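You operate a simulated robot arm through the tools that you are given. There is no shell and no other tool. Be economical: measure what you need, move in short steps, check, and stop when the job is done.

The job below is to be done with a simulated robot arm. You get a single attempt, and the scene is never put back.

## Task
Put things in order on the top of the long table. At the end: the red mouse from the top of the long table stands where the small green box stood; the grey socks from the top of the long table is on the brown wooden coaster; the blue travel bottle is on the red tin (marked "CLIPS"); the small green box stands where the grey socks stood; whatever was shut is shut again. Leave all else as you found it, and nothing knocked over.

The check looks at the end state, three seconds after you hand in, the way a careful person would. Anything else that was tipped, shoved, dropped, spilled or broken makes it a failure.

## Robot
A 5-joint arm with a two-finger parallel gripper, fixed in place. Base frame: the origin is at the foot of the arm, x ahead of it, y to its left, z up; the work surface is at about z = 0. Units: m, rad, N and s.
With the tool pointing down near the work surface it reaches from about 0.26 to 0.6 m from the base axis. Its first joint turns from -1.152 to 1.152 rad. The tool tilts only in the upright plane through the base axis and itself; it spins freely about its own axis. Payload 1.57 kg.
Tool frame: the origin (TCP) lies between the finger pads and is the grasp point; the fingertips stand 0.03 m ahead of it; z points along the fingers, y is the line along which they close. The gripper opens to 0.08 m. The fingers are 0.017 m wide and 0.012 m thick; the gripper's body (0.04 by 0.082 m) begins 0.08 m behind the TCP.
Orientation is told as [roll, pitch, yaw] about the base's x, y, z axes, in that order, counted from this pose: with the fingers straight down and closing along the base's y, the tool's x points along the base's -x, its y along +y and its z along -z.

## Interface
- The arm moves only by the tool play_rows. Its argument "steps" is text: rows parted by semicolons, each of 7 numbers parted by spaces: the turn, a rotation vector about the base's x, y, z in units of 120 degrees (1.0 is 120 degrees), then the shift along the base's x, y, z in units of 300 mm (1.0 is 300 mm), then the opening, from 0 (shut) to 1 (fully open). In form: wx wy wz tx ty tz fingers; .... A call has 1 to 20 rows; each row is the pose to reach, as a shift and turn from the pose commanded when the call began. A call with a number of a shift or a turn outside -1 to 1 is refused whole. Rows are played at 5 a second. More than 0.05 m and 0.15 rad between two rows, or a gripper value outside its range, and nothing of the call is played. Where a pose cannot be reached the arm comes as near as it can. A force on the tool above 40 N (or 10 N above the force at the start of the call, whichever is more), or a blocked arm, ends the call early, and 0.2 s more pass. Each finger travels about 0.153 m/s and halts on what it meets, pressing with about 41 N; the grip force reading is that of the motor and also rises with nothing between the fingers. The clock runs only during rows and for 0.2 s after the last one: add rows that repeat a pose to give the fingers time. The reply holds the time, the measured pose of the TCP, the force on the tool along the base axes, the opening and the grip force, in the units named above and with some noise.
- Cameras (640 x 400 px; columns grow to the right, rows downward): "scene" is fixed at [0.0326, 0.3967, 0.5107]; the picture's right is [-0.78, -0.63, 0.00], its down [-0.44, 0.54, -0.71] and it looks along [0.45, -0.55, -0.70] (base axes); focal length 268 px, centre (320, 200). "wrist" rides on the gripper at [0.072, -0.007, -0.122] in the tool frame; the picture's right is [0.09, 1.00, 0.00], its down [-0.84, 0.08, -0.54] and it looks along [-0.54, 0.05, 0.84] (tool axes); focal length 238 px, centre (320, 200). There is no depth. A picture from a camera that has moved, and an enlarged one, comes with that camera's place and axes in the base frame and with its lens.
- grab_frame(camera): a new picture of that camera. It takes no simulated time.
- close_up(camera, box): a new picture of the part [left, top, right, bottom] of that camera's present view, enlarged. It takes no simulated time.
- finish_job(): hands the job in; it is judged then, once.

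Work in short steps. Places have to be worked out from the pictures, the camera data and where the tool is seen: move nearer, look again, correct. Check each grasp and each placing, and mend what went wrong. You have 120 turns and 84 pictures in all, those below and enlarged ones among them. Open the gripper and draw the arm clear of the work before you hand the job in, unless the task says otherwise; then end with one line.

The tools are called after "Emit:" as name(argument=value, ...) on one line, values as JSON. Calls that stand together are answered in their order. play_rows: Moves the arm, as the interface text tells. Its arguments: {"type":"object","properties":{"steps":{"type":"string"}},"required":["steps"]} The other tools are called the same way: grab_frame (camera) takes a picture; close_up (camera, box) takes an enlarged picture of a part of a camera's view; finish_job () hands the job in.

At the start:

```text
time_s: 0.0
position: [0.3598, 0.1503, 0.303]
tool_rot: [0.001, 0.0, -0.001]
force: [0.4, 0.4, -0.1]
width: 0.08
finger_force: 0.0
```

scene: 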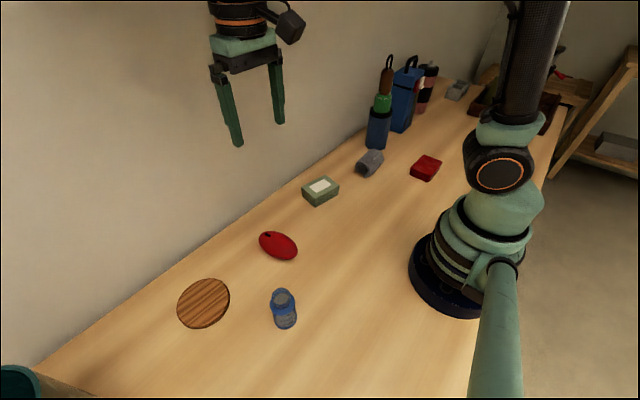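
wrist: 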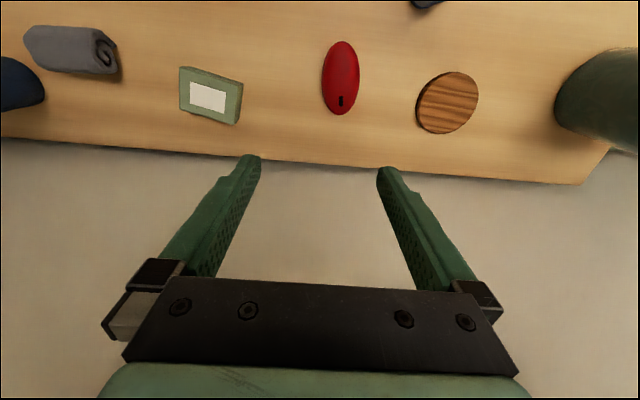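

I'll look closely at the objects before moving.

Emit:
close_up(camera="scene", box=[160, 220, 340, 340])

Emit:
close_up(camera="scene", box=[290, 40, 590, 220])

```text
3.33 times, centred on (250, 280) of scene
camera zoom: at [0.0326, 0.3967, 0.5107], right [-0.78, -0.63, 0.0], down [-0.44, 0.54, -0.71], along [0.45, -0.55, -0.7], focal length 892 px, centre (553, -67)
```

zoom: 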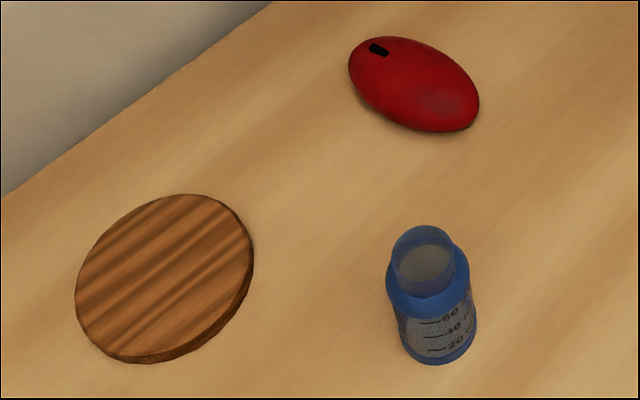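

```text
2.13 times, centred on (440, 130) of scene
camera zoom: at [0.0326, 0.3967, 0.5107], right [-0.78, -0.63, 0.0], down [-0.44, 0.54, -0.71], along [0.45, -0.55, -0.7], focal length 571 px, centre (64, 349)
```

zoom: 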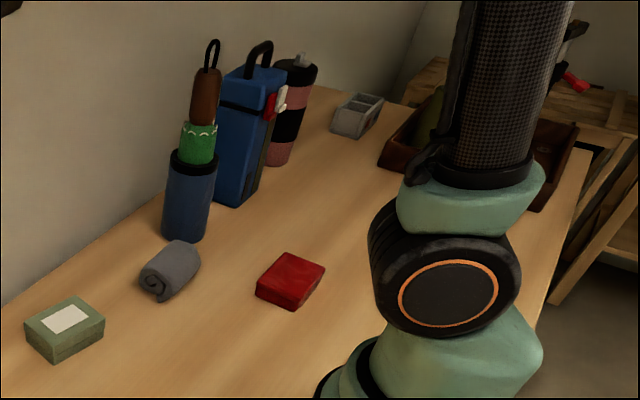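

Estimates: mouse (0.33,0.18), green box (0.37,-0.02), socks (0.33,-0.207), tin (0.19,-0.29), coaster (0.35,0.36), bottle (0.22,0.276). I'll move towards the socks while turning the fingers to close along x.

Emit:
play_rows(steps="0 0 -0.068 -0.009 -0.08 0 1;0 0 -0.136 -0.018 -0.16 0 1;0 0 -0.205 -0.027 -0.24 0 1;0 0 -0.273 -0.036 -0.32 0 1;0 0 -0.341 -0.045 -0.4 0 1;0 0 -0.409 -0.054 -0.48 0 1;0 0 -0.477 -0.063 -0.56 0 1;0 0 -0.545 -0.072 -0.64 0 1;0 0 -0.614 -0.081 -0.72 0 1;0 0 -0.682 -0.09 -0.8 -0.1 1;0 0 -0.75 -0.1 -0.88 -0.2 1;0 0 -0.75 -0.1 -0.9 -0.3 1;0 0 -0.75 -0.1 -0.9 -0.3 1")

Emit:
grab_frame(camera="wrist")

```text
time_s: 2.8
position: [0.3305, -0.1187, 0.2112]
tool_rot: [0.0, 0.001, -1.573]
force: [-0.2, -0.3, 0.3]
width: 0.0799
finger_force: 0.1
```

```text
79 pictures are left
camera wrist: at [0.3239, -0.0457, 0.3345], right [1.0, 0.09, 0.0], down [0.08, -0.84, 0.54], along [0.05, -0.54, -0.84], focal length 238 px, centre (320, 200)
```

wrist: 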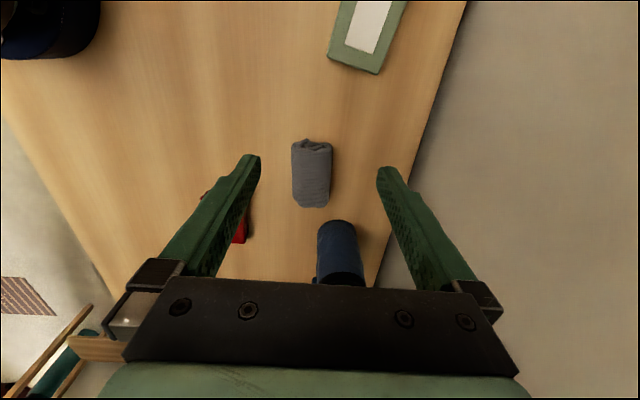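

The socks lie at about (0.326,-0.20), about 5.5 cm wide and 10 cm long, nearly along y. I'll go over them, descend to z≈0.036 and close.

Emit:
play_rows(steps="0 0 0.02 -0.008 -0.14 0 1;0 0 0.04 -0.015 -0.275 -0.05 1;0 0 0.04 -0.015 -0.275 -0.2 1;0 0 0.04 -0.015 -0.275 -0.35 1;0 0 0.04 -0.015 -0.275 -0.47 1;0 0 0.04 -0.015 -0.275 -0.585 1;0 0 0.04 -0.015 -0.275 -0.585 1")

Emit:
grab_frame(camera="scene")

Emit:
grab_frame(camera="wrist")

```text
time_s: 4.4
position: [0.3271, -0.2022, 0.0377]
tool_rot: [0.0, 0.001, -1.487]
force: [0.2, 0.6, 0.2]
width: 0.0801
finger_force: 0.1
```

```text
78 pictures are left
```

scene: 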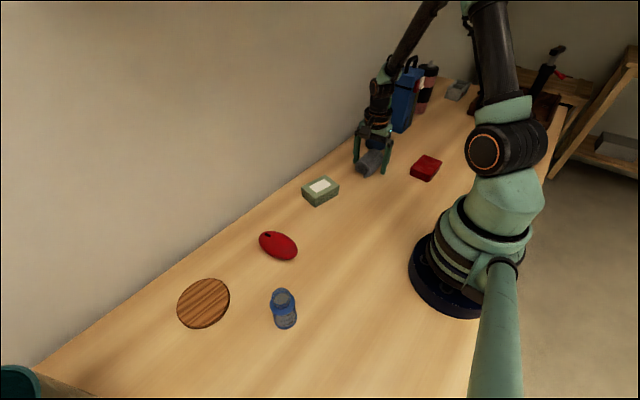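

```text
77 pictures are left
camera wrist: at [0.3144, -0.1295, 0.1601], right [0.98, 0.17, 0.0], down [0.15, -0.83, 0.54], along [0.1, -0.53, -0.84], focal length 238 px, centre (320, 200)
```

wrist: 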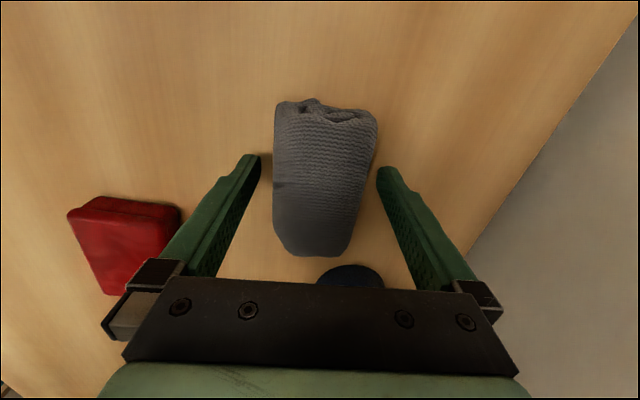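

The socks sit between the fingers. Closing.

Emit:
play_rows(steps="0 0 0 0 0 0 0.7;0 0 0 0 0 0 0.5;0 0 0 0 0 0 0.4;0 0 0 0 0 0 0.4;0 0 0 0 0 0 0.4")

```text
time_s: 5.6
position: [0.3265, -0.2013, 0.0377]
tool_rot: [-0.002, 0.0, -1.487]
force: [0.6, 1.0, -0.6]
width: 0.0678
finger_force: 41.2
```

Gripped at 6.8 cm. Lifting and carrying towards the coaster, in two legs.

Emit:
play_rows(steps="0 0 0 0 0 0.1 0.4;0 0 0 0 0 0.22 0.4;0 0 0 0 0 0.35 0.4;0 0 0 0.01 0.1 0.48 0.4;0 0 0 0.02 0.22 0.5 0.4;0 0 0 0.03 0.36 0.5 0.4;0 0 0 0.04 0.5 0.5 0.4;0 0 0 0.05 0.64 0.5 0.4;0 0 0 0.06 0.78 0.5 0.4;0 0 0 0.07 0.92 0.5 0.4;0 0 0 0.08 1.0 0.5 0.4")

Emit:
play_rows(steps="0 0 0 0 0.12 0 0.4;0 0 0 0 0.26 0 0.4;0 0 0 0 0.4 0 0.4;0 0 0 0 0.54 0 0.4;0 0 0 0 0.66 -0.05 0.4;0 0 0 0 0.74 -0.15 0.4;0 0 0 0 0.74 -0.15 0.4")

Emit:
grab_frame(camera="scene")

Emit:
grab_frame(camera="wrist")

```text
time_s: 8.0
position: [0.3483, 0.1009, 0.1853]
tool_rot: [0.001, -0.001, -1.488]
force: [-0.8, -0.5, -0.6]
width: 0.0675
finger_force: 41.1
```

```text
time_s: 9.6
position: [0.3483, 0.3183, 0.1448]
tool_rot: [0.0, 0.002, -1.487]
force: [-0.4, 0.7, -0.4]
width: 0.0674
finger_force: 40.8
```

```text
76 pictures are left
```

scene: 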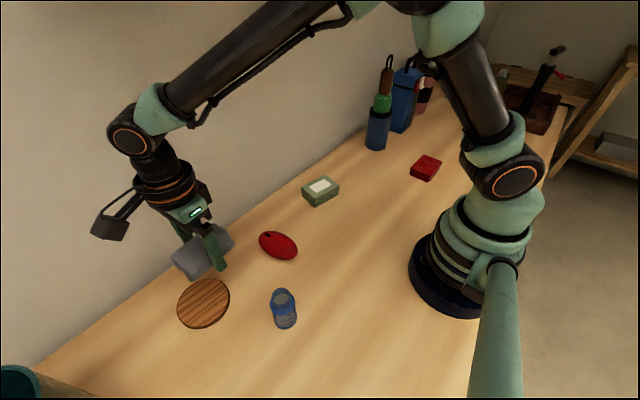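

```text
75 pictures are left
camera wrist: at [0.3369, 0.3901, 0.2671], right [0.98, 0.17, 0.0], down [0.15, -0.83, 0.54], along [0.09, -0.53, -0.84], focal length 238 px, centre (320, 200)
```

wrist: 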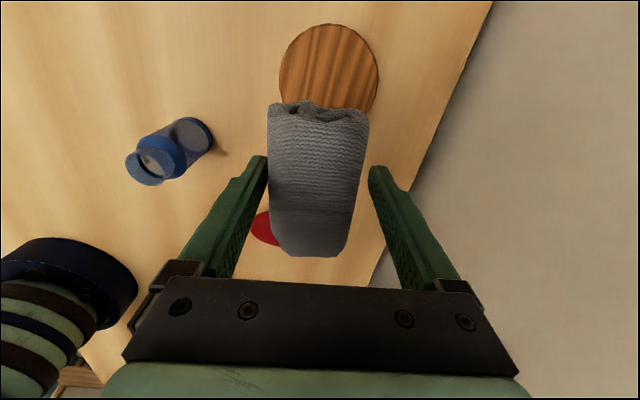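

Coaster centre is about (0.348,0.361). Moving over it and lowering to just above contact.

Emit:
play_rows(steps="0 0 0 0 0.08 0 0.4;0 0 0 0 0.142 -0.03 0.4;0 0 0 0 0.142 -0.13 0.4;0 0 0 0 0.142 -0.23 0.4;0 0 0 0 0.142 -0.3 0.4;0 0 0 0 0.142 -0.3 0.4")

Emit:
close_up(camera="scene", box=[120, 180, 340, 340])

Emit:
grab_frame(camera="wrist")

```text
time_s: 11.0
position: [0.3498, 0.3617, 0.0538]
tool_rot: [-0.001, 0.001, -1.488]
force: [0.8, -0.7, 0.2]
width: 0.0673
finger_force: 40.9
```

```text
2.50 times, centred on (230, 260) of scene
camera zoom: at [0.0326, 0.3967, 0.5107], right [-0.78, -0.63, 0.0], down [-0.44, 0.54, -0.71], along [0.45, -0.55, -0.7], focal length 669 px, centre (545, 50)
```

zoom: 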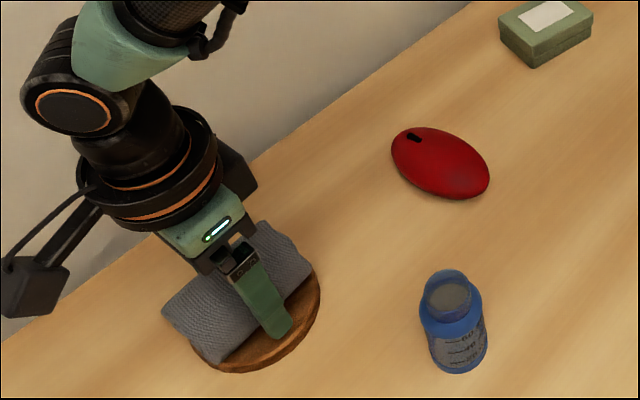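

```text
73 pictures are left
camera wrist: at [0.3372, 0.434, 0.1762], right [0.98, 0.17, 0.0], down [0.15, -0.83, 0.54], along [0.09, -0.53, -0.84], focal length 238 px, centre (320, 200)
```

wrist: 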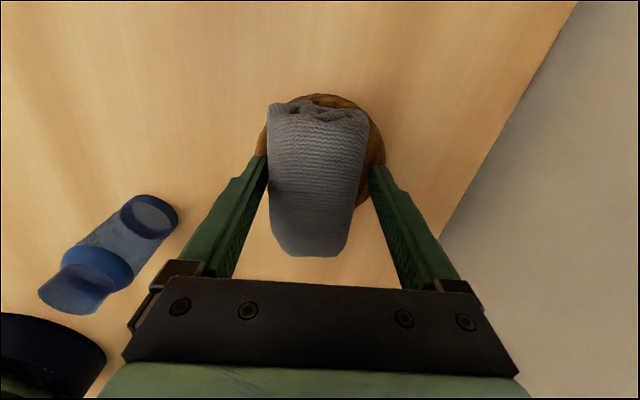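

The socks are centred over the coaster within several mm. Lowering the last bit in small steps.

Emit:
play_rows(steps="0 0 0 0 0.01 -0.01 0.4;0 0 0 0 0.01 -0.018 0.4;0 0 0 0 0.01 -0.024 0.4;0 0 0 0 0.01 -0.024 0.4")

```text
time_s: 11.6
position: [0.3516, 0.3649, 0.0539]
tool_rot: [0.001, 0.001, -1.489]
force: [-2.2, -1.2, 7.1]
width: 0.0677
finger_force: 41.0
stopped in row 3: the force on the tool passed its limit (the readings are from after the stop); the commanded pose is now the measured one
```

Contact at z≈0.053, so the socks are resting on the coaster. Opening and rising straight up.

Emit:
play_rows(steps="0 0 0 0 0 0 0.9;0 0 0 0 0 0 1;0 0 0 0 0 0 1;0 0 0 0 0 0.06 1;0 0 0 0 0 0.2 1;0 0 0 0 0 0.35 1;0 0 0 0 0 0.45 1;0 0 0 0 0 0.45 1")

Emit:
grab_frame(camera="wrist")

Emit:
grab_frame(camera="scene")

```text
time_s: 13.4
position: [0.3498, 0.3626, 0.1885]
tool_rot: [0.0, 0.001, -1.488]
force: [0.1, -0.4, 0.5]
width: 0.0801
finger_force: 0.0
```

```text
72 pictures are left
camera wrist: at [0.3379, 0.4347, 0.3112], right [0.98, 0.17, 0.0], down [0.15, -0.83, 0.54], along [0.09, -0.53, -0.84], focal length 238 px, centre (320, 200)
```

wrist: 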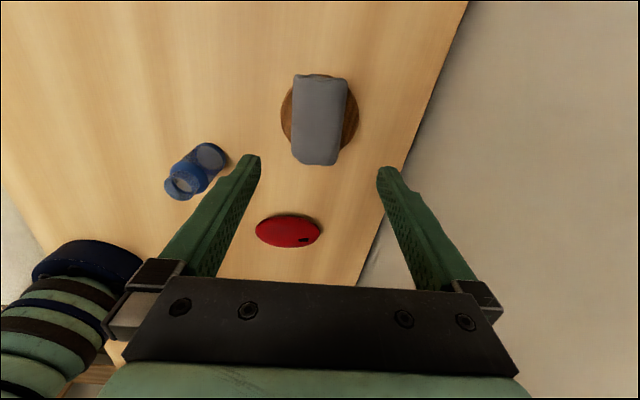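

```text
71 pictures are left
```

scene: 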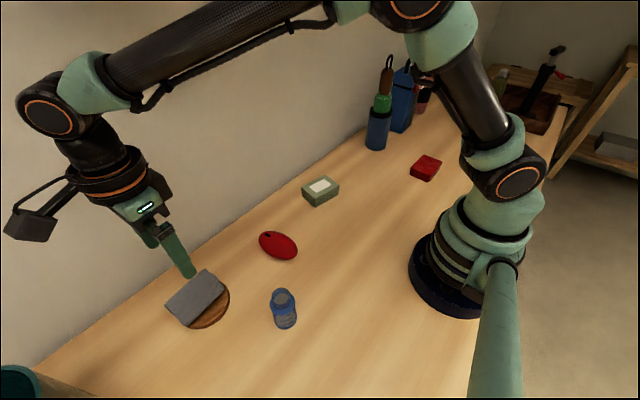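

Socks rest on the coaster. Next to the green box: moving to look at it from about (0.365,0.06,0.19).

Emit:
play_rows(steps="0 0 0 0 -0.14 0 1;0 0 0 0 -0.28 0 1;0 0 0 0 -0.42 0 1;0 0 0 0 -0.56 0 1;0 0 0 0.02 -0.7 0 1;0 0 0 0.04 -0.84 0 1;0 0 0 0.05 -0.98 0 1;0 0 0 0.05 -0.98 0 1")

Emit:
grab_frame(camera="wrist")

```text
time_s: 15.2
position: [0.3662, 0.0721, 0.1886]
tool_rot: [-0.001, 0.001, -1.489]
force: [-0.7, 0.5, 0.5]
width: 0.0799
finger_force: 0.1
```

```text
70 pictures are left
camera wrist: at [0.3531, 0.1431, 0.3111], right [0.98, 0.17, 0.0], down [0.15, -0.83, 0.54], along [0.09, -0.53, -0.84], focal length 238 px, centre (320, 200)
```

wrist: 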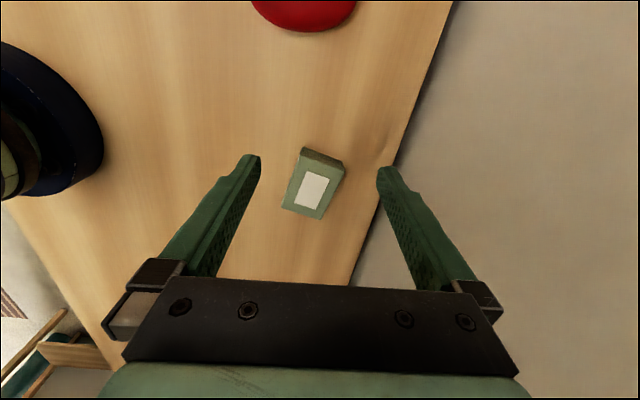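

Emit:
close_up(camera="wrist", box=[256, 130, 384, 230])

```text
4.00 times, centred on (320, 180) of wrist
camera zoom: at [0.3531, 0.1431, 0.3111], right [0.98, 0.17, 0.0], down [0.15, -0.83, 0.54], along [0.09, -0.53, -0.84], focal length 953 px, centre (320, 280)
```

zoom: 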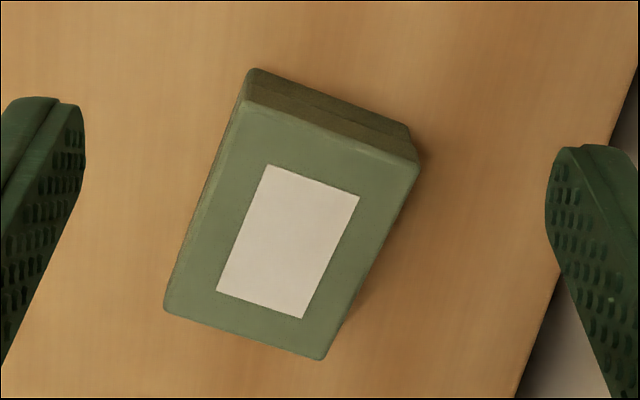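

Green box: centre (0.369,-0.021), 6×8.5 cm, 2.8 cm high, short side at about -10.5°. Turning about -15.5°, going over it and descending.

Emit:
play_rows(steps="0 0 -0.045 0.004 -0.11 0 1;0 0 -0.09 0.008 -0.22 0 1;0 0 -0.129 0.011 -0.31 -0.05 1;0 0 -0.129 0.011 -0.31 -0.18 1;0 0 -0.129 0.011 -0.31 -0.3 1;0 0 -0.129 0.011 -0.31 -0.36 1;0 0 -0.129 0.011 -0.31 -0.36 1")

Emit:
grab_frame(camera="wrist")

```text
time_s: 16.8
position: [0.3704, -0.0222, 0.0812]
tool_rot: [0.0, 0.0, -1.76]
force: [-0.1, -0.2, 0.3]
width: 0.08
finger_force: 0.1
```

```text
68 pictures are left
camera wrist: at [0.378, 0.0508, 0.2038], right [1.0, -0.1, 0.0], down [-0.08, -0.84, 0.54], along [-0.05, -0.54, -0.84], focal length 238 px, centre (320, 200)
```

wrist: 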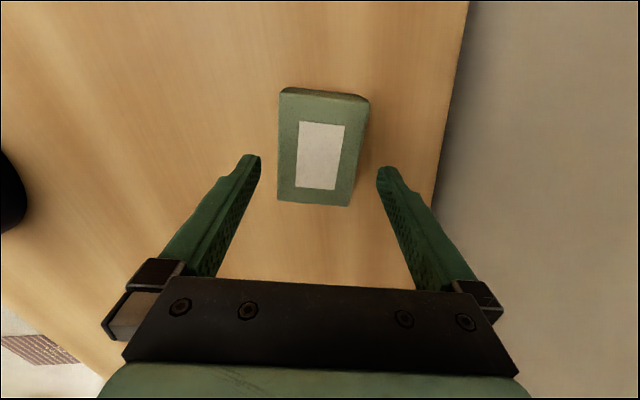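

Well centred between the fingers. Descending to z≈0.035 and closing.

Emit:
play_rows(steps="0 0 0 0 0 -0.08 1;0 0 0 0 0 -0.153 1;0 0 0 0 0 -0.153 1;0 0 0 0 0 -0.153 0.8;0 0 0 0 0 -0.153 0.6;0 0 0 0 0 -0.153 0.6;0 0 0 0 0 -0.153 0.6")

Emit:
grab_frame(camera="wrist")

```text
time_s: 18.4
position: [0.37, -0.0223, 0.0348]
tool_rot: [-0.001, -0.001, -1.76]
force: [0.3, -0.3, -0.3]
width: 0.0613
finger_force: 41.3
```

```text
67 pictures are left
camera wrist: at [0.3765, 0.0495, 0.1573], right [1.0, -0.1, 0.0], down [-0.08, -0.84, 0.54], along [-0.05, -0.54, -0.84], focal length 238 px, centre (320, 200)
```

wrist: 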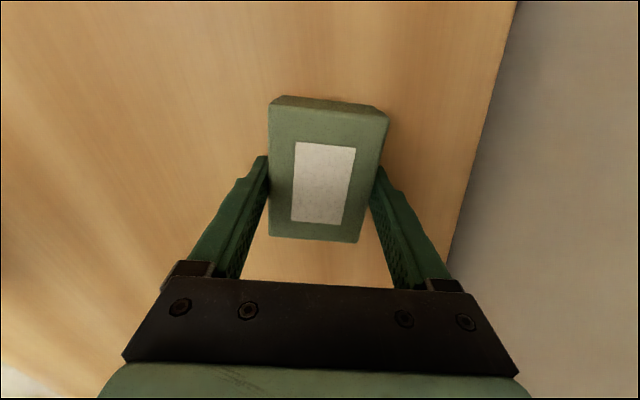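

Gripped at 6.1 cm. Lifting, moving to the socks' old place (0.327,-0.202) and hovering there.

Emit:
play_rows(steps="0 0 0 0 0 0.1 0.6;0 0 0 0 0 0.22 0.6;0 0 0 -0.01 -0.06 0.3 0.6;0 0 0 -0.04 -0.18 0.3 0.6;0 0 0 -0.07 -0.3 0.3 0.6;0 0 0 -0.1 -0.42 0.3 0.6;0 0 0 -0.13 -0.53 0.3 0.6;0 0 0 -0.145 -0.598 0.3 0.6;0 0 0 -0.145 -0.598 0.2 0.6;0 0 0 -0.145 -0.598 0.1 0.6;0 0 0 -0.145 -0.598 0.1 0.6")

Emit:
grab_frame(camera="wrist")

Emit:
close_up(camera="scene", box=[300, 80, 460, 200])

```text
time_s: 20.8
position: [0.3254, -0.2028, 0.0645]
tool_rot: [0.0, 0.0, -1.759]
force: [0.3, -0.9, -2.0]
width: 0.0611
finger_force: 40.9
```

```text
66 pictures are left
camera wrist: at [0.332, -0.1307, 0.1868], right [1.0, -0.1, 0.0], down [-0.08, -0.84, 0.54], along [-0.05, -0.54, -0.84], focal length 238 px, centre (320, 200)
```

wrist: 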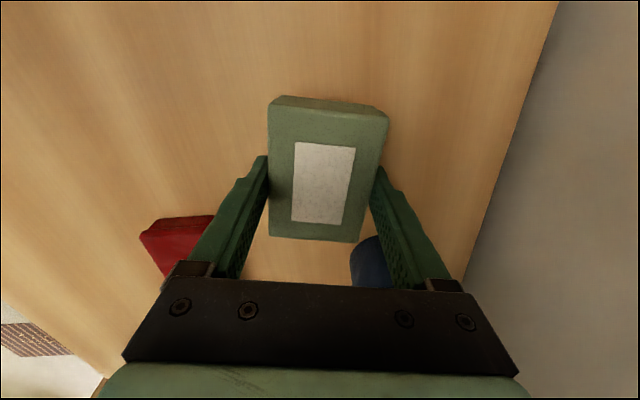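

```text
3.33 times, centred on (380, 140) of scene
camera zoom: at [0.0326, 0.3967, 0.5107], right [-0.78, -0.63, 0.0], down [-0.44, 0.54, -0.71], along [0.45, -0.55, -0.7], focal length 892 px, centre (120, 400)
```

zoom: 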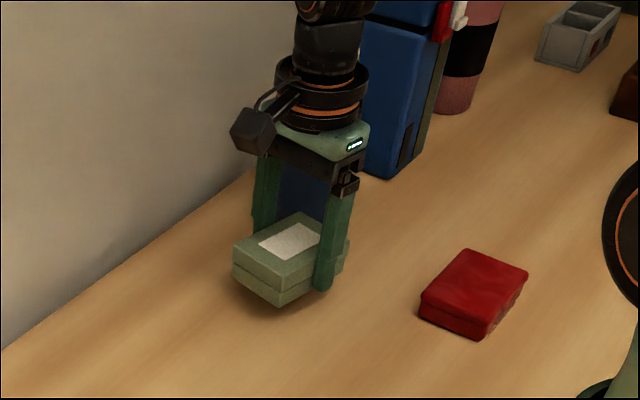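

Clear of the pencil holder. Lowering to table height and releasing.

Emit:
play_rows(steps="0 0 0 0 0 -0.05 0.6;0 0 0 0 0 -0.085 0.6;0 0 0 0 0 -0.096 0.6;0 0 0 0 0 -0.096 0.6")

```text
time_s: 21.8
position: [0.3261, -0.2016, 0.0356]
tool_rot: [0.001, 0.001, -1.76]
force: [0.5, -0.1, -0.5]
width: 0.0611
finger_force: 40.9
```

Released next; rise and head to the mouse while turning the fingers to close along y.

Emit:
play_rows(steps="0 0 0 0 0 0 0.8;0 0 0 0 0 0 1;0 0 0 0 0 0 1;0 0 0 0 0 0.1 1;0 0 0 0 0 0.22 1;0 0 0 0 0.02 0.36 1;0 0 0.07 0 0.08 0.45 1;0 0 0.14 0 0.17 0.5 1;0 0 0.21 0 0.26 0.5 1;0 0 0.28 0 0.35 0.5 1;0 0 0.35 0 0.44 0.5 1;0 0 0.42 0 0.53 0.5 1;0 0 0.49 0 0.62 0.5 1;0 0 0.56 0 0.71 0.5 1;0 0 0.63 0 0.8 0.5 1;0 0 0.7 0 0.88 0.5 1;0 0 0.77 0 0.95 0.5 1;0 0 0.84 0 1 0.5 1")

Emit:
play_rows(steps="0 0 0 0 0.14 0 1;0 0 0 0 0.25 0 1;0 0 0 0 0.25 0 1")

Emit:
grab_frame(camera="scene")

Emit:
grab_frame(camera="wrist")

```text
time_s: 25.6
position: [0.3238, 0.0978, 0.1854]
tool_rot: [0.0, -0.001, 0.004]
force: [0.3, 0.9, 0.4]
width: 0.0803
finger_force: 0.1
```

```text
time_s: 26.4
position: [0.3232, 0.1714, 0.1845]
tool_rot: [-0.002, -0.001, 0.001]
force: [0.5, 0.0, 0.3]
width: 0.08
finger_force: 0.0
```

```text
64 pictures are left
```

scene: 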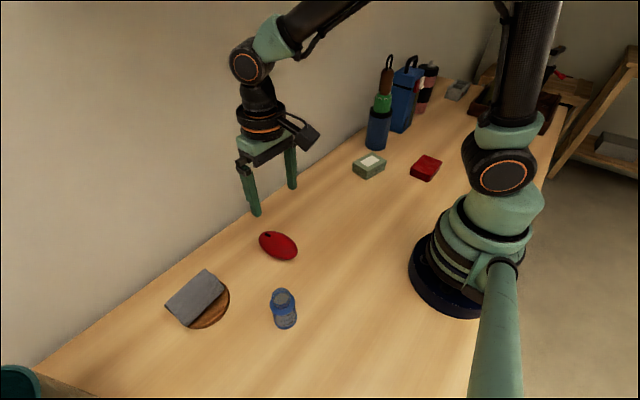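

```text
63 pictures are left
camera wrist: at [0.2517, 0.165, 0.307], right [-0.09, 1.0, 0.0], down [0.84, 0.08, 0.54], along [0.54, 0.05, -0.84], focal length 238 px, centre (320, 200)
```

wrist: 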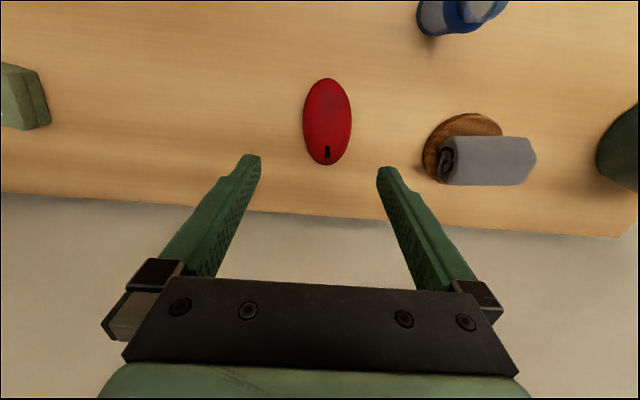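

The green box is in place. The socks look shifted towards +y on the coaster; let me check with a close-up, and look at the mouse.

Emit:
close_up(camera="scene", box=[140, 240, 268, 340])

Emit:
close_up(camera="wrist", box=[400, 90, 560, 200])

Emit:
close_up(camera="wrist", box=[263, 65, 391, 175])

```text
4.00 times, centred on (204, 290) of scene
camera zoom: at [0.0326, 0.3968, 0.5107], right [-0.78, -0.63, 0.0], down [-0.44, 0.54, -0.71], along [0.45, -0.55, -0.7], focal length 1070 px, centre (784, -160)
```

zoom: 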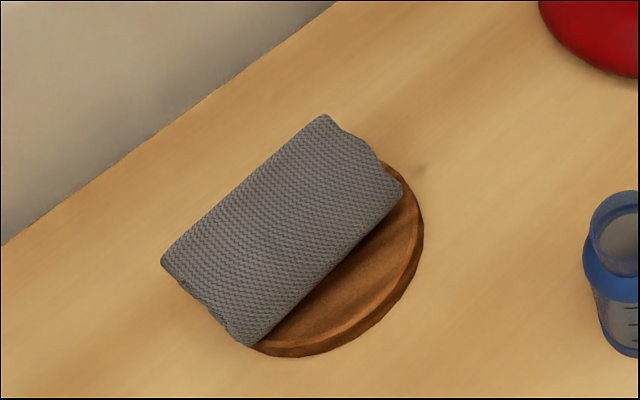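

```text
3.64 times, centred on (480, 145) of wrist
camera zoom: at [0.2517, 0.165, 0.307], right [-0.09, 1.0, 0.0], down [0.84, 0.08, 0.54], along [0.54, 0.05, -0.84], focal length 867 px, centre (-262, 400)
```

zoom: 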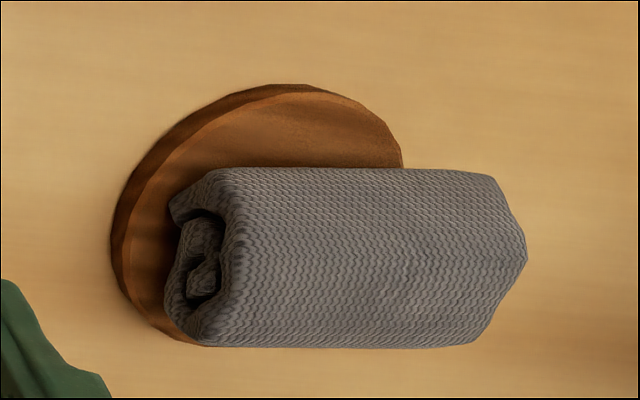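

```text
3.64 times, centred on (327, 120) of wrist
camera zoom: at [0.2517, 0.165, 0.307], right [-0.09, 1.0, 0.0], down [0.84, 0.08, 0.54], along [0.54, 0.05, -0.84], focal length 867 px, centre (294, 491)
```

zoom: 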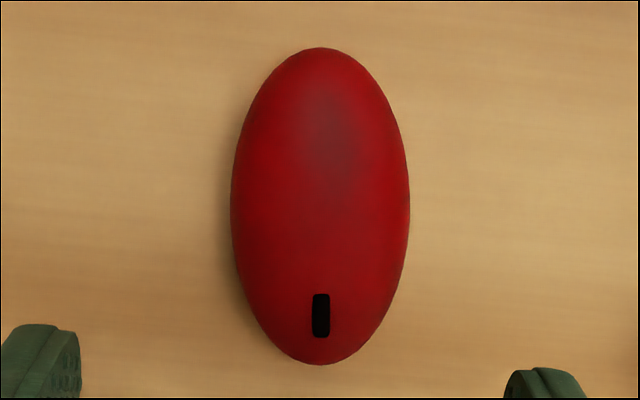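

Socks are about 1 cm off centre but resting on the coaster (they are longer than it is), which I accept. Mouse centre is about (0.327,0.180), 5.9 cm wide, long axis about 5° from x; descending partway to verify.

Emit:
play_rows(steps="0 0 0.04 0.011 0.03 -0.1 1;0 0 0.04 0.011 0.03 -0.22 1;0 0 0.04 0.011 0.03 -0.33 1;0 0 0.04 0.011 0.03 -0.33 1")

Emit:
grab_frame(camera="wrist")

```text
time_s: 27.4
position: [0.3267, 0.1833, 0.0841]
tool_rot: [0.0, 0.0, 0.083]
force: [0.2, -0.2, 0.1]
width: 0.0797
finger_force: 0.0
```

```text
59 pictures are left
camera wrist: at [0.2562, 0.17, 0.2064], right [-0.18, 0.98, 0.0], down [0.83, 0.15, 0.54], along [0.53, 0.1, -0.84], focal length 238 px, centre (320, 200)
```

wrist: 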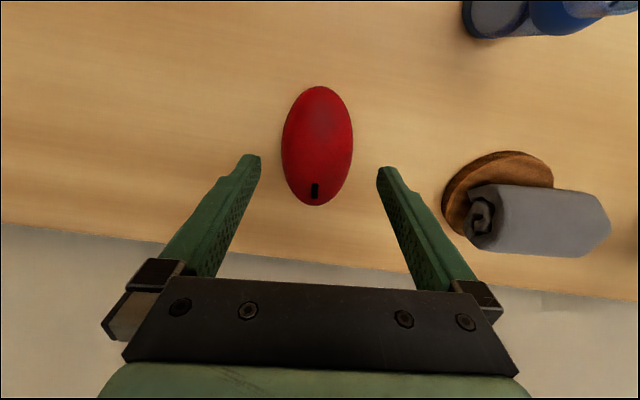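

Aligned. Descending to z≈0.035 and closing on the mouse.

Emit:
play_rows(steps="0 0 0 0 -0.005 -0.08 1;0 0 0 0 -0.005 -0.162 1;0 0 0 0 -0.005 -0.162 1;0 0 0 0 -0.005 -0.162 0.8;0 0 0 0 -0.005 -0.162 0.6;0 0 0 0 -0.005 -0.162 0.6;0 0 0 0 -0.005 -0.162 0.6")

Emit:
grab_frame(camera="wrist")

```text
time_s: 29.0
position: [0.3278, 0.1803, 0.0375]
tool_rot: [0.002, 0.0, 0.083]
force: [0.3, 0.2, 0.0]
width: 0.0583
finger_force: 41.0
```

```text
58 pictures are left
camera wrist: at [0.2578, 0.1687, 0.1599], right [-0.18, 0.98, 0.0], down [0.83, 0.15, 0.54], along [0.53, 0.1, -0.84], focal length 238 px, centre (320, 200)
```

wrist: 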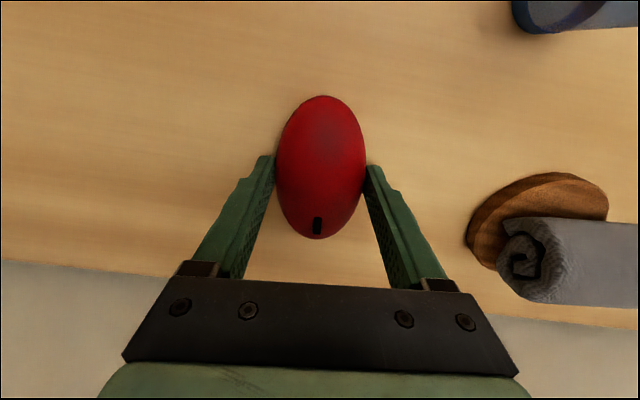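

Gripped at 5.8 cm. Lifting and carrying to the green box's old place (0.3695,-0.021).

Emit:
play_rows(steps="0 0 0 0 0 0.06 0.6;0 0 0 0 0 0.15 0.6;0 0 0 0.02 -0.08 0.22 0.6;0 0 0 0.05 -0.22 0.22 0.6;0 0 0 0.08 -0.36 0.22 0.6;0 0 0 0.11 -0.5 0.22 0.6;0 0 0 0.13 -0.62 0.22 0.6;0 0 0 0.14 -0.67 0.2 0.6;0 0 0 0.14 -0.67 0.1 0.6;0 0 0 0.14 -0.67 0.03 0.6;0 0 0 0.14 -0.67 0.03 0.6")

Emit:
grab_frame(camera="scene")

```text
time_s: 31.4
position: [0.3696, -0.0218, 0.0456]
tool_rot: [0.0, 0.002, 0.082]
force: [-0.5, 0.1, -0.2]
width: 0.0581
finger_force: 41.0
```

```text
57 pictures are left
```

scene: 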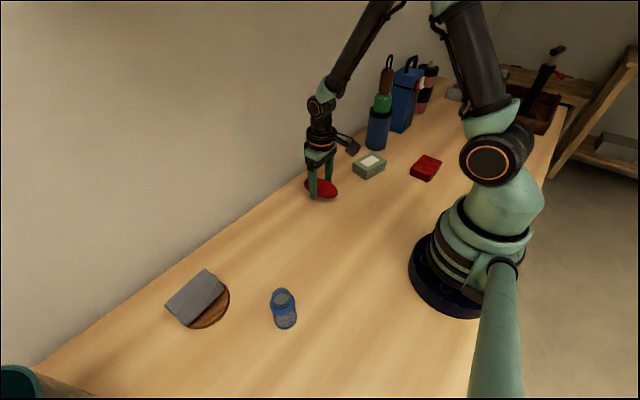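

Lowering the last 8 mm, releasing, rising, and heading towards the bottle.

Emit:
play_rows(steps="0 0 0 0 0 -0.015 0.6;0 0 0 0 0 -0.027 0.6;0 0 0 0 0 -0.027 0.6;0 0 0 0 0 -0.027 0.8;0 0 0 0 0 -0.027 1;0 0 0 0 0 -0.027 1;0 0 0 0 0 0.06 1;0 0 0 0 0 0.18 1;0 0 0 -0.02 0.05 0.3 1;0 0 0 -0.06 0.17 0.4 1;0 0 0 -0.1 0.3 0.5 1;0 0 0 -0.14 0.43 0.54 1;0 0 0 -0.18 0.56 0.54 1;0 0 0 -0.22 0.68 0.54 1;0 0 0 -0.233 0.74 0.54 1;0 0 0 -0.233 0.74 0.54 1")

Emit:
grab_frame(camera="wrist")

Emit:
grab_frame(camera="scene")

```text
refused: row 11 steps farther than a row can; nothing moved
```

```text
56 pictures are left
camera wrist: at [0.2976, -0.0335, 0.1687], right [-0.18, 0.98, 0.0], down [0.83, 0.15, 0.54], along [0.53, 0.1, -0.84], focal length 238 px, centre (320, 200)
```

wrist: 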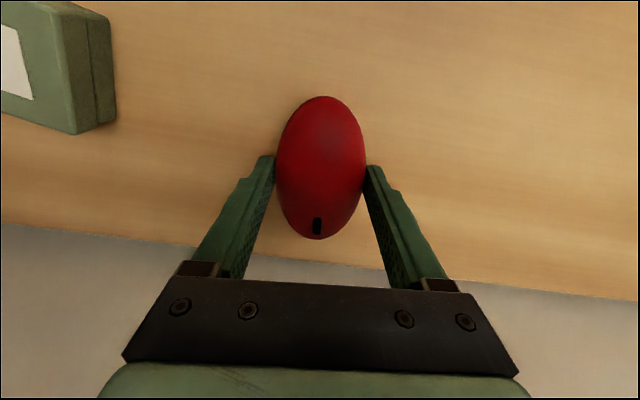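

```text
55 pictures are left
```

scene: 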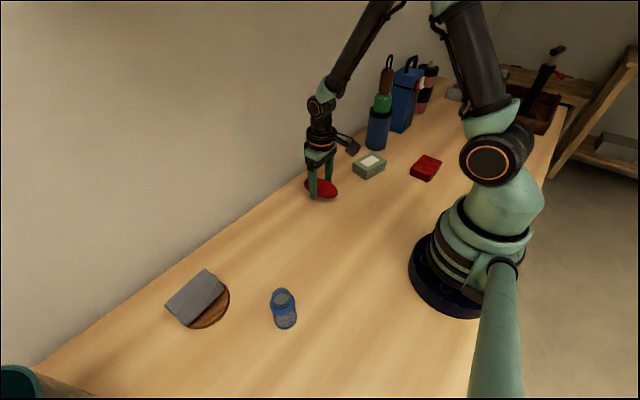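

A row step was too large; nothing moved. Repeating with smaller steps.

Emit:
play_rows(steps="0 0 0 0 0 -0.015 0.6;0 0 0 0 0 -0.027 0.6;0 0 0 0 0 -0.027 0.6;0 0 0 0 0 -0.027 0.8;0 0 0 0 0 -0.027 1;0 0 0 0 0 -0.027 1;0 0 0 0 0 0.06 1;0 0 0 0 0 0.18 1;0 0 0 -0.02 0.05 0.28 1;0 0 0 -0.06 0.15 0.36 1;0 0 0 -0.1 0.26 0.44 1;0 0 0 -0.14 0.38 0.5 1;0 0 0 -0.18 0.5 0.54 1;0 0 0 -0.22 0.62 0.54 1;0 0 0 -0.233 0.74 0.54 1;0 0 0 -0.233 0.74 0.54 1")

Emit:
grab_frame(camera="wrist")

Emit:
close_up(camera="scene", box=[290, 90, 450, 210])

```text
time_s: 34.8
position: [0.2996, 0.2043, 0.2091]
tool_rot: [0.0, -0.001, 0.084]
force: [0.7, 0.6, -0.1]
width: 0.0798
finger_force: 0.0
```

```text
54 pictures are left
camera wrist: at [0.2287, 0.1919, 0.3317], right [-0.17, 0.98, 0.0], down [0.83, 0.15, 0.54], along [0.53, 0.09, -0.84], focal length 238 px, centre (320, 200)
```

wrist: 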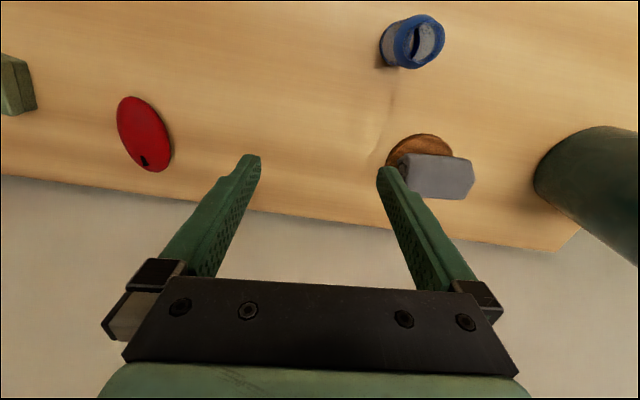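

```text
3.33 times, centred on (370, 150) of scene
camera zoom: at [0.0326, 0.3968, 0.5107], right [-0.78, -0.63, 0.0], down [-0.44, 0.54, -0.71], along [0.45, -0.55, -0.7], focal length 892 px, centre (153, 367)
```

zoom: 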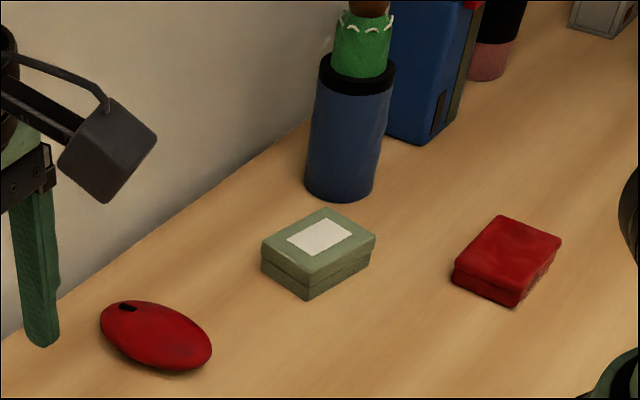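

Mouse and box are placed. Now a close look at the bottle.

Emit:
close_up(camera="wrist", box=[360, 0, 470, 80])

Emit:
close_up(camera="scene", box=[240, 270, 330, 345])

```text
5.00 times, centred on (415, 40) of wrist
camera zoom: at [0.2287, 0.1919, 0.3317], right [-0.17, 0.98, 0.0], down [0.83, 0.15, 0.54], along [0.53, 0.09, -0.84], focal length 1192 px, centre (-155, 1000)
```

zoom: 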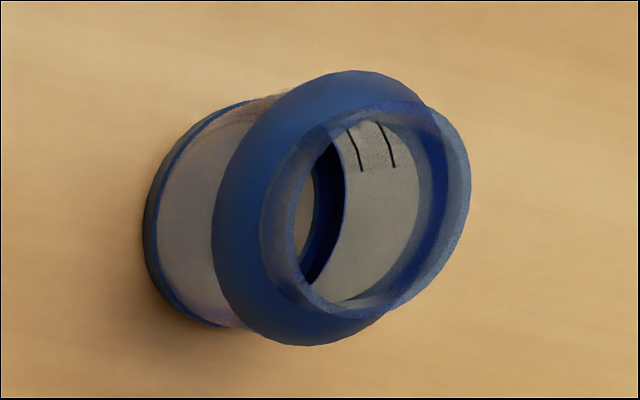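

```text
5.33 times, centred on (285, 308) of scene
camera zoom: at [0.0326, 0.3968, 0.5107], right [-0.78, -0.63, 0.0], down [-0.44, 0.54, -0.71], along [0.45, -0.55, -0.7], focal length 1426 px, centre (507, -373)
```

zoom: 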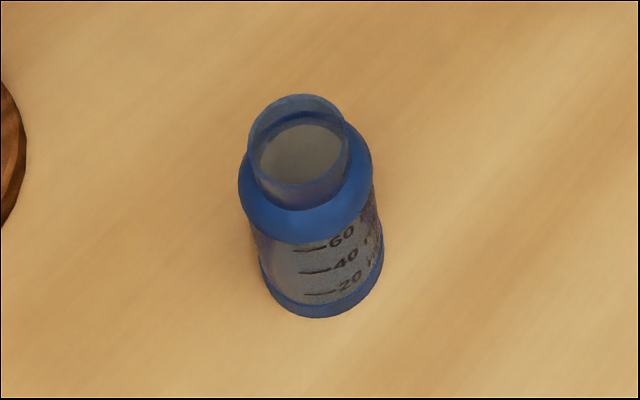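

Bottle: base centre about (0.209,0.280), ~8 cm tall, ~4.5 cm wide, open top. Moving over it with fingertips above its rim to verify.

Emit:
play_rows(steps="0 0 0 -0.1 0.08 0 1;0 0 0 -0.2 0.16 0 1;0 0 0 -0.302 0.252 0 1;0 0 0 -0.302 0.252 -0.13 1;0 0 0 -0.302 0.252 -0.24 1;0 0 0 -0.302 0.252 -0.24 1")

Emit:
grab_frame(camera="wrist")

Emit:
grab_frame(camera="scene")

```text
time_s: 36.2
position: [0.2124, 0.2781, 0.1343]
tool_rot: [0.0, 0.0, 0.084]
force: [-0.1, -0.8, 0.6]
width: 0.0798
finger_force: 0.1
```

```text
50 pictures are left
camera wrist: at [0.1411, 0.2655, 0.2581], right [-0.18, 0.98, 0.0], down [0.83, 0.15, 0.54], along [0.53, 0.1, -0.84], focal length 238 px, centre (320, 200)
```

wrist: 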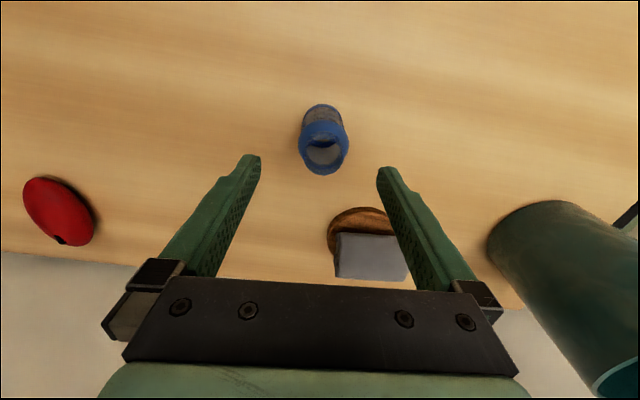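

```text
49 pictures are left
```

scene: 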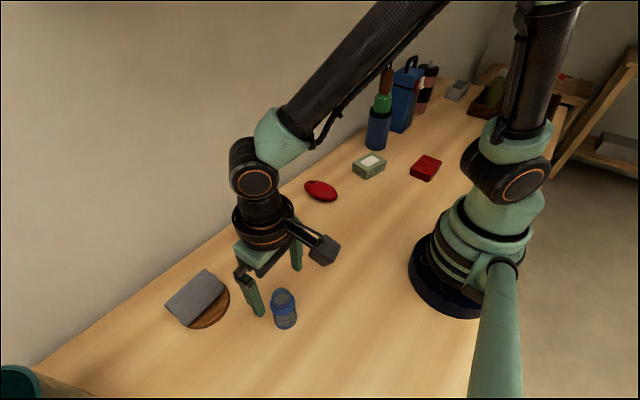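

Bottle centre is about (0.210,0.280); tiny correction, then descend to z≈0.045 and close gently.

Emit:
play_rows(steps="0 0 0 -0.006 0.006 -0.08 1;0 0 0 -0.006 0.006 -0.16 1;0 0 0 -0.006 0.006 -0.24 1;0 0 0 -0.006 0.006 -0.298 1;0 0 0 -0.006 0.006 -0.298 1;0 0 0 -0.006 0.006 -0.298 0.8;0 0 0 -0.006 0.006 -0.298 0.65;0 0 0 -0.006 0.006 -0.298 0.5;0 0 0 -0.006 0.006 -0.298 0.45;0 0 0 -0.006 0.006 -0.298 0.45")

Emit:
grab_frame(camera="wrist")

```text
time_s: 38.4
position: [0.2096, 0.2792, 0.0445]
tool_rot: [-0.001, 0.0, 0.085]
force: [-0.6, -0.4, -0.1]
width: 0.0405
finger_force: 41.1
```

```text
48 pictures are left
camera wrist: at [0.1385, 0.2678, 0.1682], right [-0.18, 0.98, 0.0], down [0.83, 0.15, 0.54], along [0.53, 0.1, -0.84], focal length 238 px, centre (320, 200)
```

wrist: 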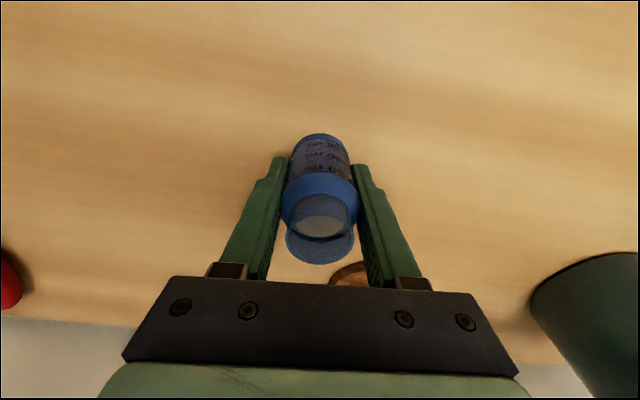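

Gripped at 4.05 cm. Lifting the bottle and carrying it around in front of the base.

Emit:
play_rows(steps="0 0 0 0 0 0.06 0.45;0 0 0 0 0 0.16 0.45;0 0 0 0 0 0.28 0.45;0 0 0 0 0 0.4 0.45;0 0 0 0.03 -0.04 0.5 0.45;0 0 0 0.08 -0.14 0.517 0.45;0 0 0 0.14 -0.25 0.517 0.45;0 0 0 0.2 -0.36 0.517 0.45;0 0 0 0.26 -0.47 0.517 0.45;0 0 0 0.32 -0.58 0.517 0.45;0 0 0 0.37 -0.69 0.517 0.45;0 0 0 0.4 -0.767 0.517 0.45;0 0 0 0.4 -0.767 0.517 0.45")

Emit:
play_rows(steps="0 0 0 0 -0.1 0 0.45;0 0 0 0 -0.22 0 0.45;0 0 0 -0.03 -0.34 0 0.45;0 0 0 -0.07 -0.46 0 0.45;0 0 0 -0.12 -0.57 0 0.45;0 0 0 -0.17 -0.68 0 0.45;0 0 0 -0.22 -0.78 0 0.45;0 0 0 -0.24 -0.83 0 0.45;0 0 0 -0.24 -0.83 0 0.45")

Emit:
grab_frame(camera="wrist")

Emit:
grab_frame(camera="scene")

```text
time_s: 41.2
position: [0.3286, 0.0516, 0.2008]
tool_rot: [-0.001, 0.0, 0.085]
force: [0.5, -0.8, 0.1]
width: 0.0403
finger_force: 40.9
```

```text
time_s: 43.2
position: [0.2547, -0.1985, 0.2023]
tool_rot: [-0.001, 0.001, 0.085]
force: [-0.1, -0.8, 0.1]
width: 0.0403
finger_force: 41.4
```

```text
47 pictures are left
camera wrist: at [0.1847, -0.2111, 0.3252], right [-0.18, 0.98, 0.0], down [0.83, 0.15, 0.54], along [0.53, 0.1, -0.84], focal length 238 px, centre (320, 200)
```

wrist: 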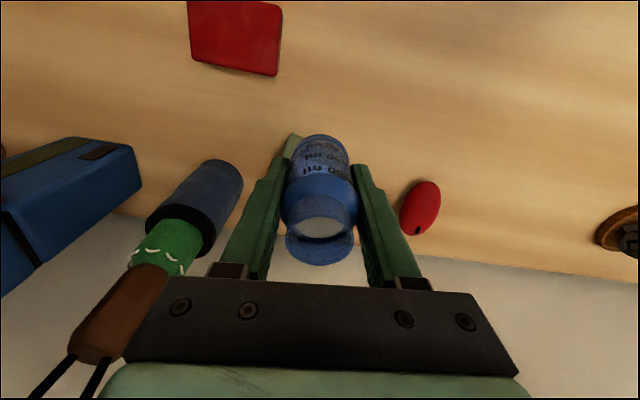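

```text
46 pictures are left
```

scene: 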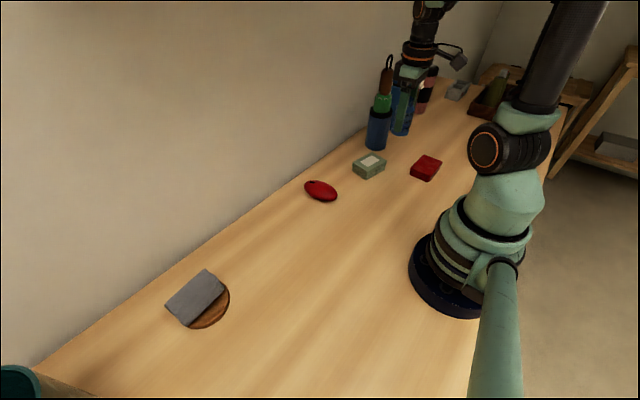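

Bottle upright in grip. Moving nearer to the tin for a measurement.

Emit:
play_rows(steps="0 0 0 -0.09 -0.07 0 0.45;0 0 0 -0.2 -0.13 0 0.45;0 0 0 -0.2 -0.13 0 0.45")

Emit:
grab_frame(camera="wrist")

```text
time_s: 44.0
position: [0.1977, -0.2378, 0.2045]
tool_rot: [-0.001, -0.001, 0.085]
force: [-1.1, -0.4, -0.4]
width: 0.0402
finger_force: 41.0
```

```text
45 pictures are left
camera wrist: at [0.126, -0.2511, 0.3274], right [-0.18, 0.98, 0.0], down [0.83, 0.15, 0.54], along [0.53, 0.1, -0.84], focal length 238 px, centre (320, 200)
```

wrist: 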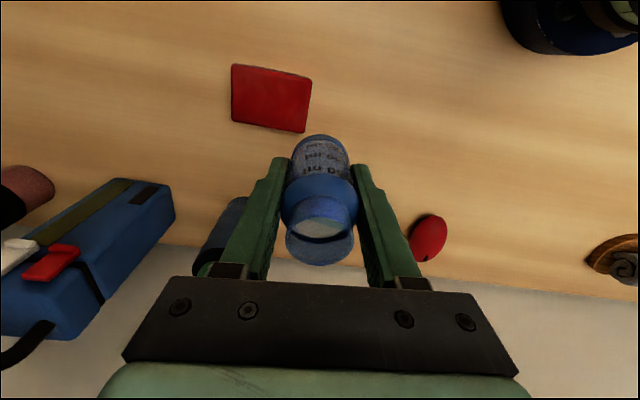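

Emit:
close_up(camera="wrist", box=[216, 50, 328, 140])

Emit:
close_up(camera="scene", box=[400, 140, 450, 190])

```text
4.44 times, centred on (272, 95) of wrist
camera zoom: at [0.126, -0.2511, 0.3274], right [-0.18, 0.98, 0.0], down [0.83, 0.15, 0.54], along [0.53, 0.1, -0.84], focal length 1059 px, centre (533, 667)
```

zoom: 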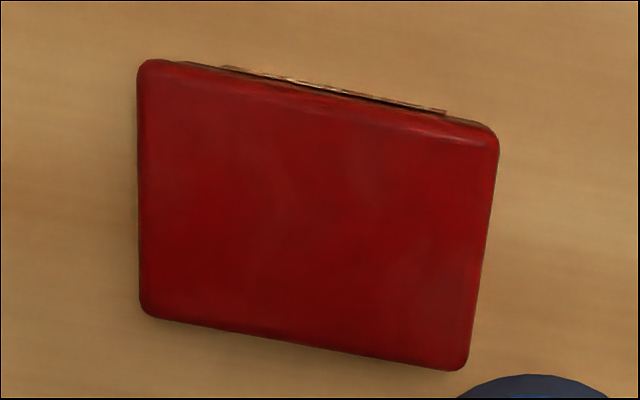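

```text
8.00 times, centred on (425, 165) of scene
camera zoom: at [0.0326, 0.3967, 0.5107], right [-0.78, -0.63, 0.0], down [-0.44, 0.54, -0.71], along [0.45, -0.55, -0.7], focal length 2140 px, centre (-520, 480)
```

zoom: 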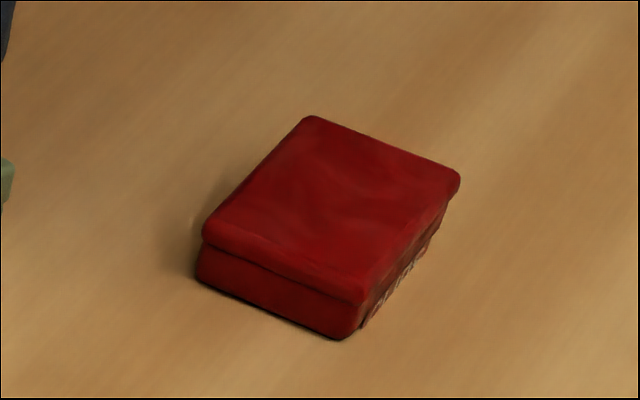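

Tin top centre is about (0.188,-0.298), ~9×7 cm, ~2.6 cm high, marking on its near side. Moving the bottle over it and lowering to just above.

Emit:
play_rows(steps="0 0 0 -0.016 -0.1 0 0.45;0 0 0 -0.032 -0.2 0 0.45;0 0 0 -0.032 -0.2 -0.12 0.45;0 0 0 -0.032 -0.2 -0.24 0.45;0 0 0 -0.032 -0.2 -0.34 0.45;0 0 0 -0.032 -0.2 -0.41 0.45;0 0 0 -0.032 -0.2 -0.41 0.45")

Emit:
grab_frame(camera="wrist")

Emit:
close_up(camera="scene", box=[360, 80, 480, 200])

```text
time_s: 45.6
position: [0.1864, -0.2981, 0.0777]
tool_rot: [0.001, 0.0, 0.083]
force: [-0.5, 0.3, 0.1]
width: 0.0403
finger_force: 40.9
```

```text
42 pictures are left
camera wrist: at [0.1157, -0.3089, 0.2005], right [-0.18, 0.98, 0.0], down [0.83, 0.15, 0.54], along [0.53, 0.1, -0.84], focal length 238 px, centre (320, 200)
```

wrist: 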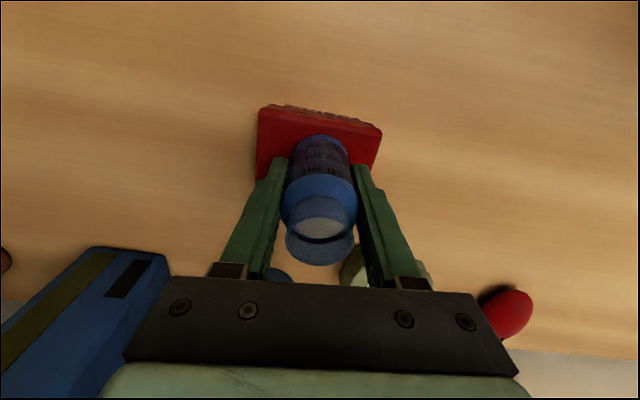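

```text
3.33 times, centred on (420, 140) of scene
camera zoom: at [0.0326, 0.3967, 0.5107], right [-0.78, -0.63, 0.0], down [-0.44, 0.54, -0.71], along [0.45, -0.55, -0.7], focal length 892 px, centre (-13, 400)
```

zoom: 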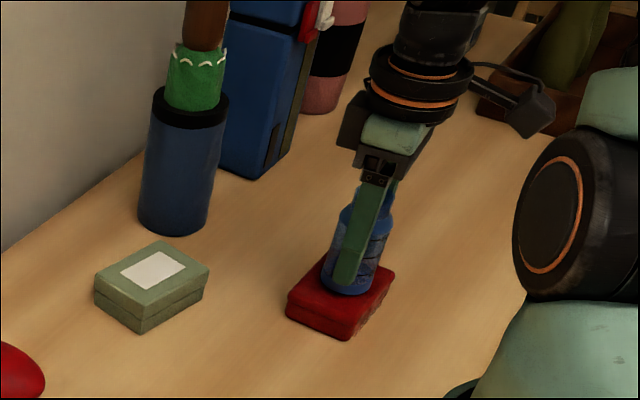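

Well centred. Lowering in ~1.5 mm steps until contact.

Emit:
play_rows(steps="0 0 0 0 0 -0.005 0.45;0 0 0 0 0 -0.01 0.45;0 0 0 0 0 -0.015 0.45;0 0 0 0 0 -0.015 0.45")

```text
time_s: 46.6
position: [0.1873, -0.2973, 0.0755]
tool_rot: [-0.003, 0.0, 0.084]
force: [-3.1, 0.2, 15.9]
width: 0.0403
finger_force: 41.2
```

Contact (16 N). Easing up 1.5 mm, then releasing.

Emit:
play_rows(steps="0 0 0 0 0 0.005 0.45;0 0 0 0 0 0.005 0.45")

```text
time_s: 47.2
position: [0.187, -0.2983, 0.0757]
tool_rot: [0.002, 0.0, 0.084]
force: [-0.9, -0.1, -0.2]
width: 0.0404
finger_force: 40.7
```

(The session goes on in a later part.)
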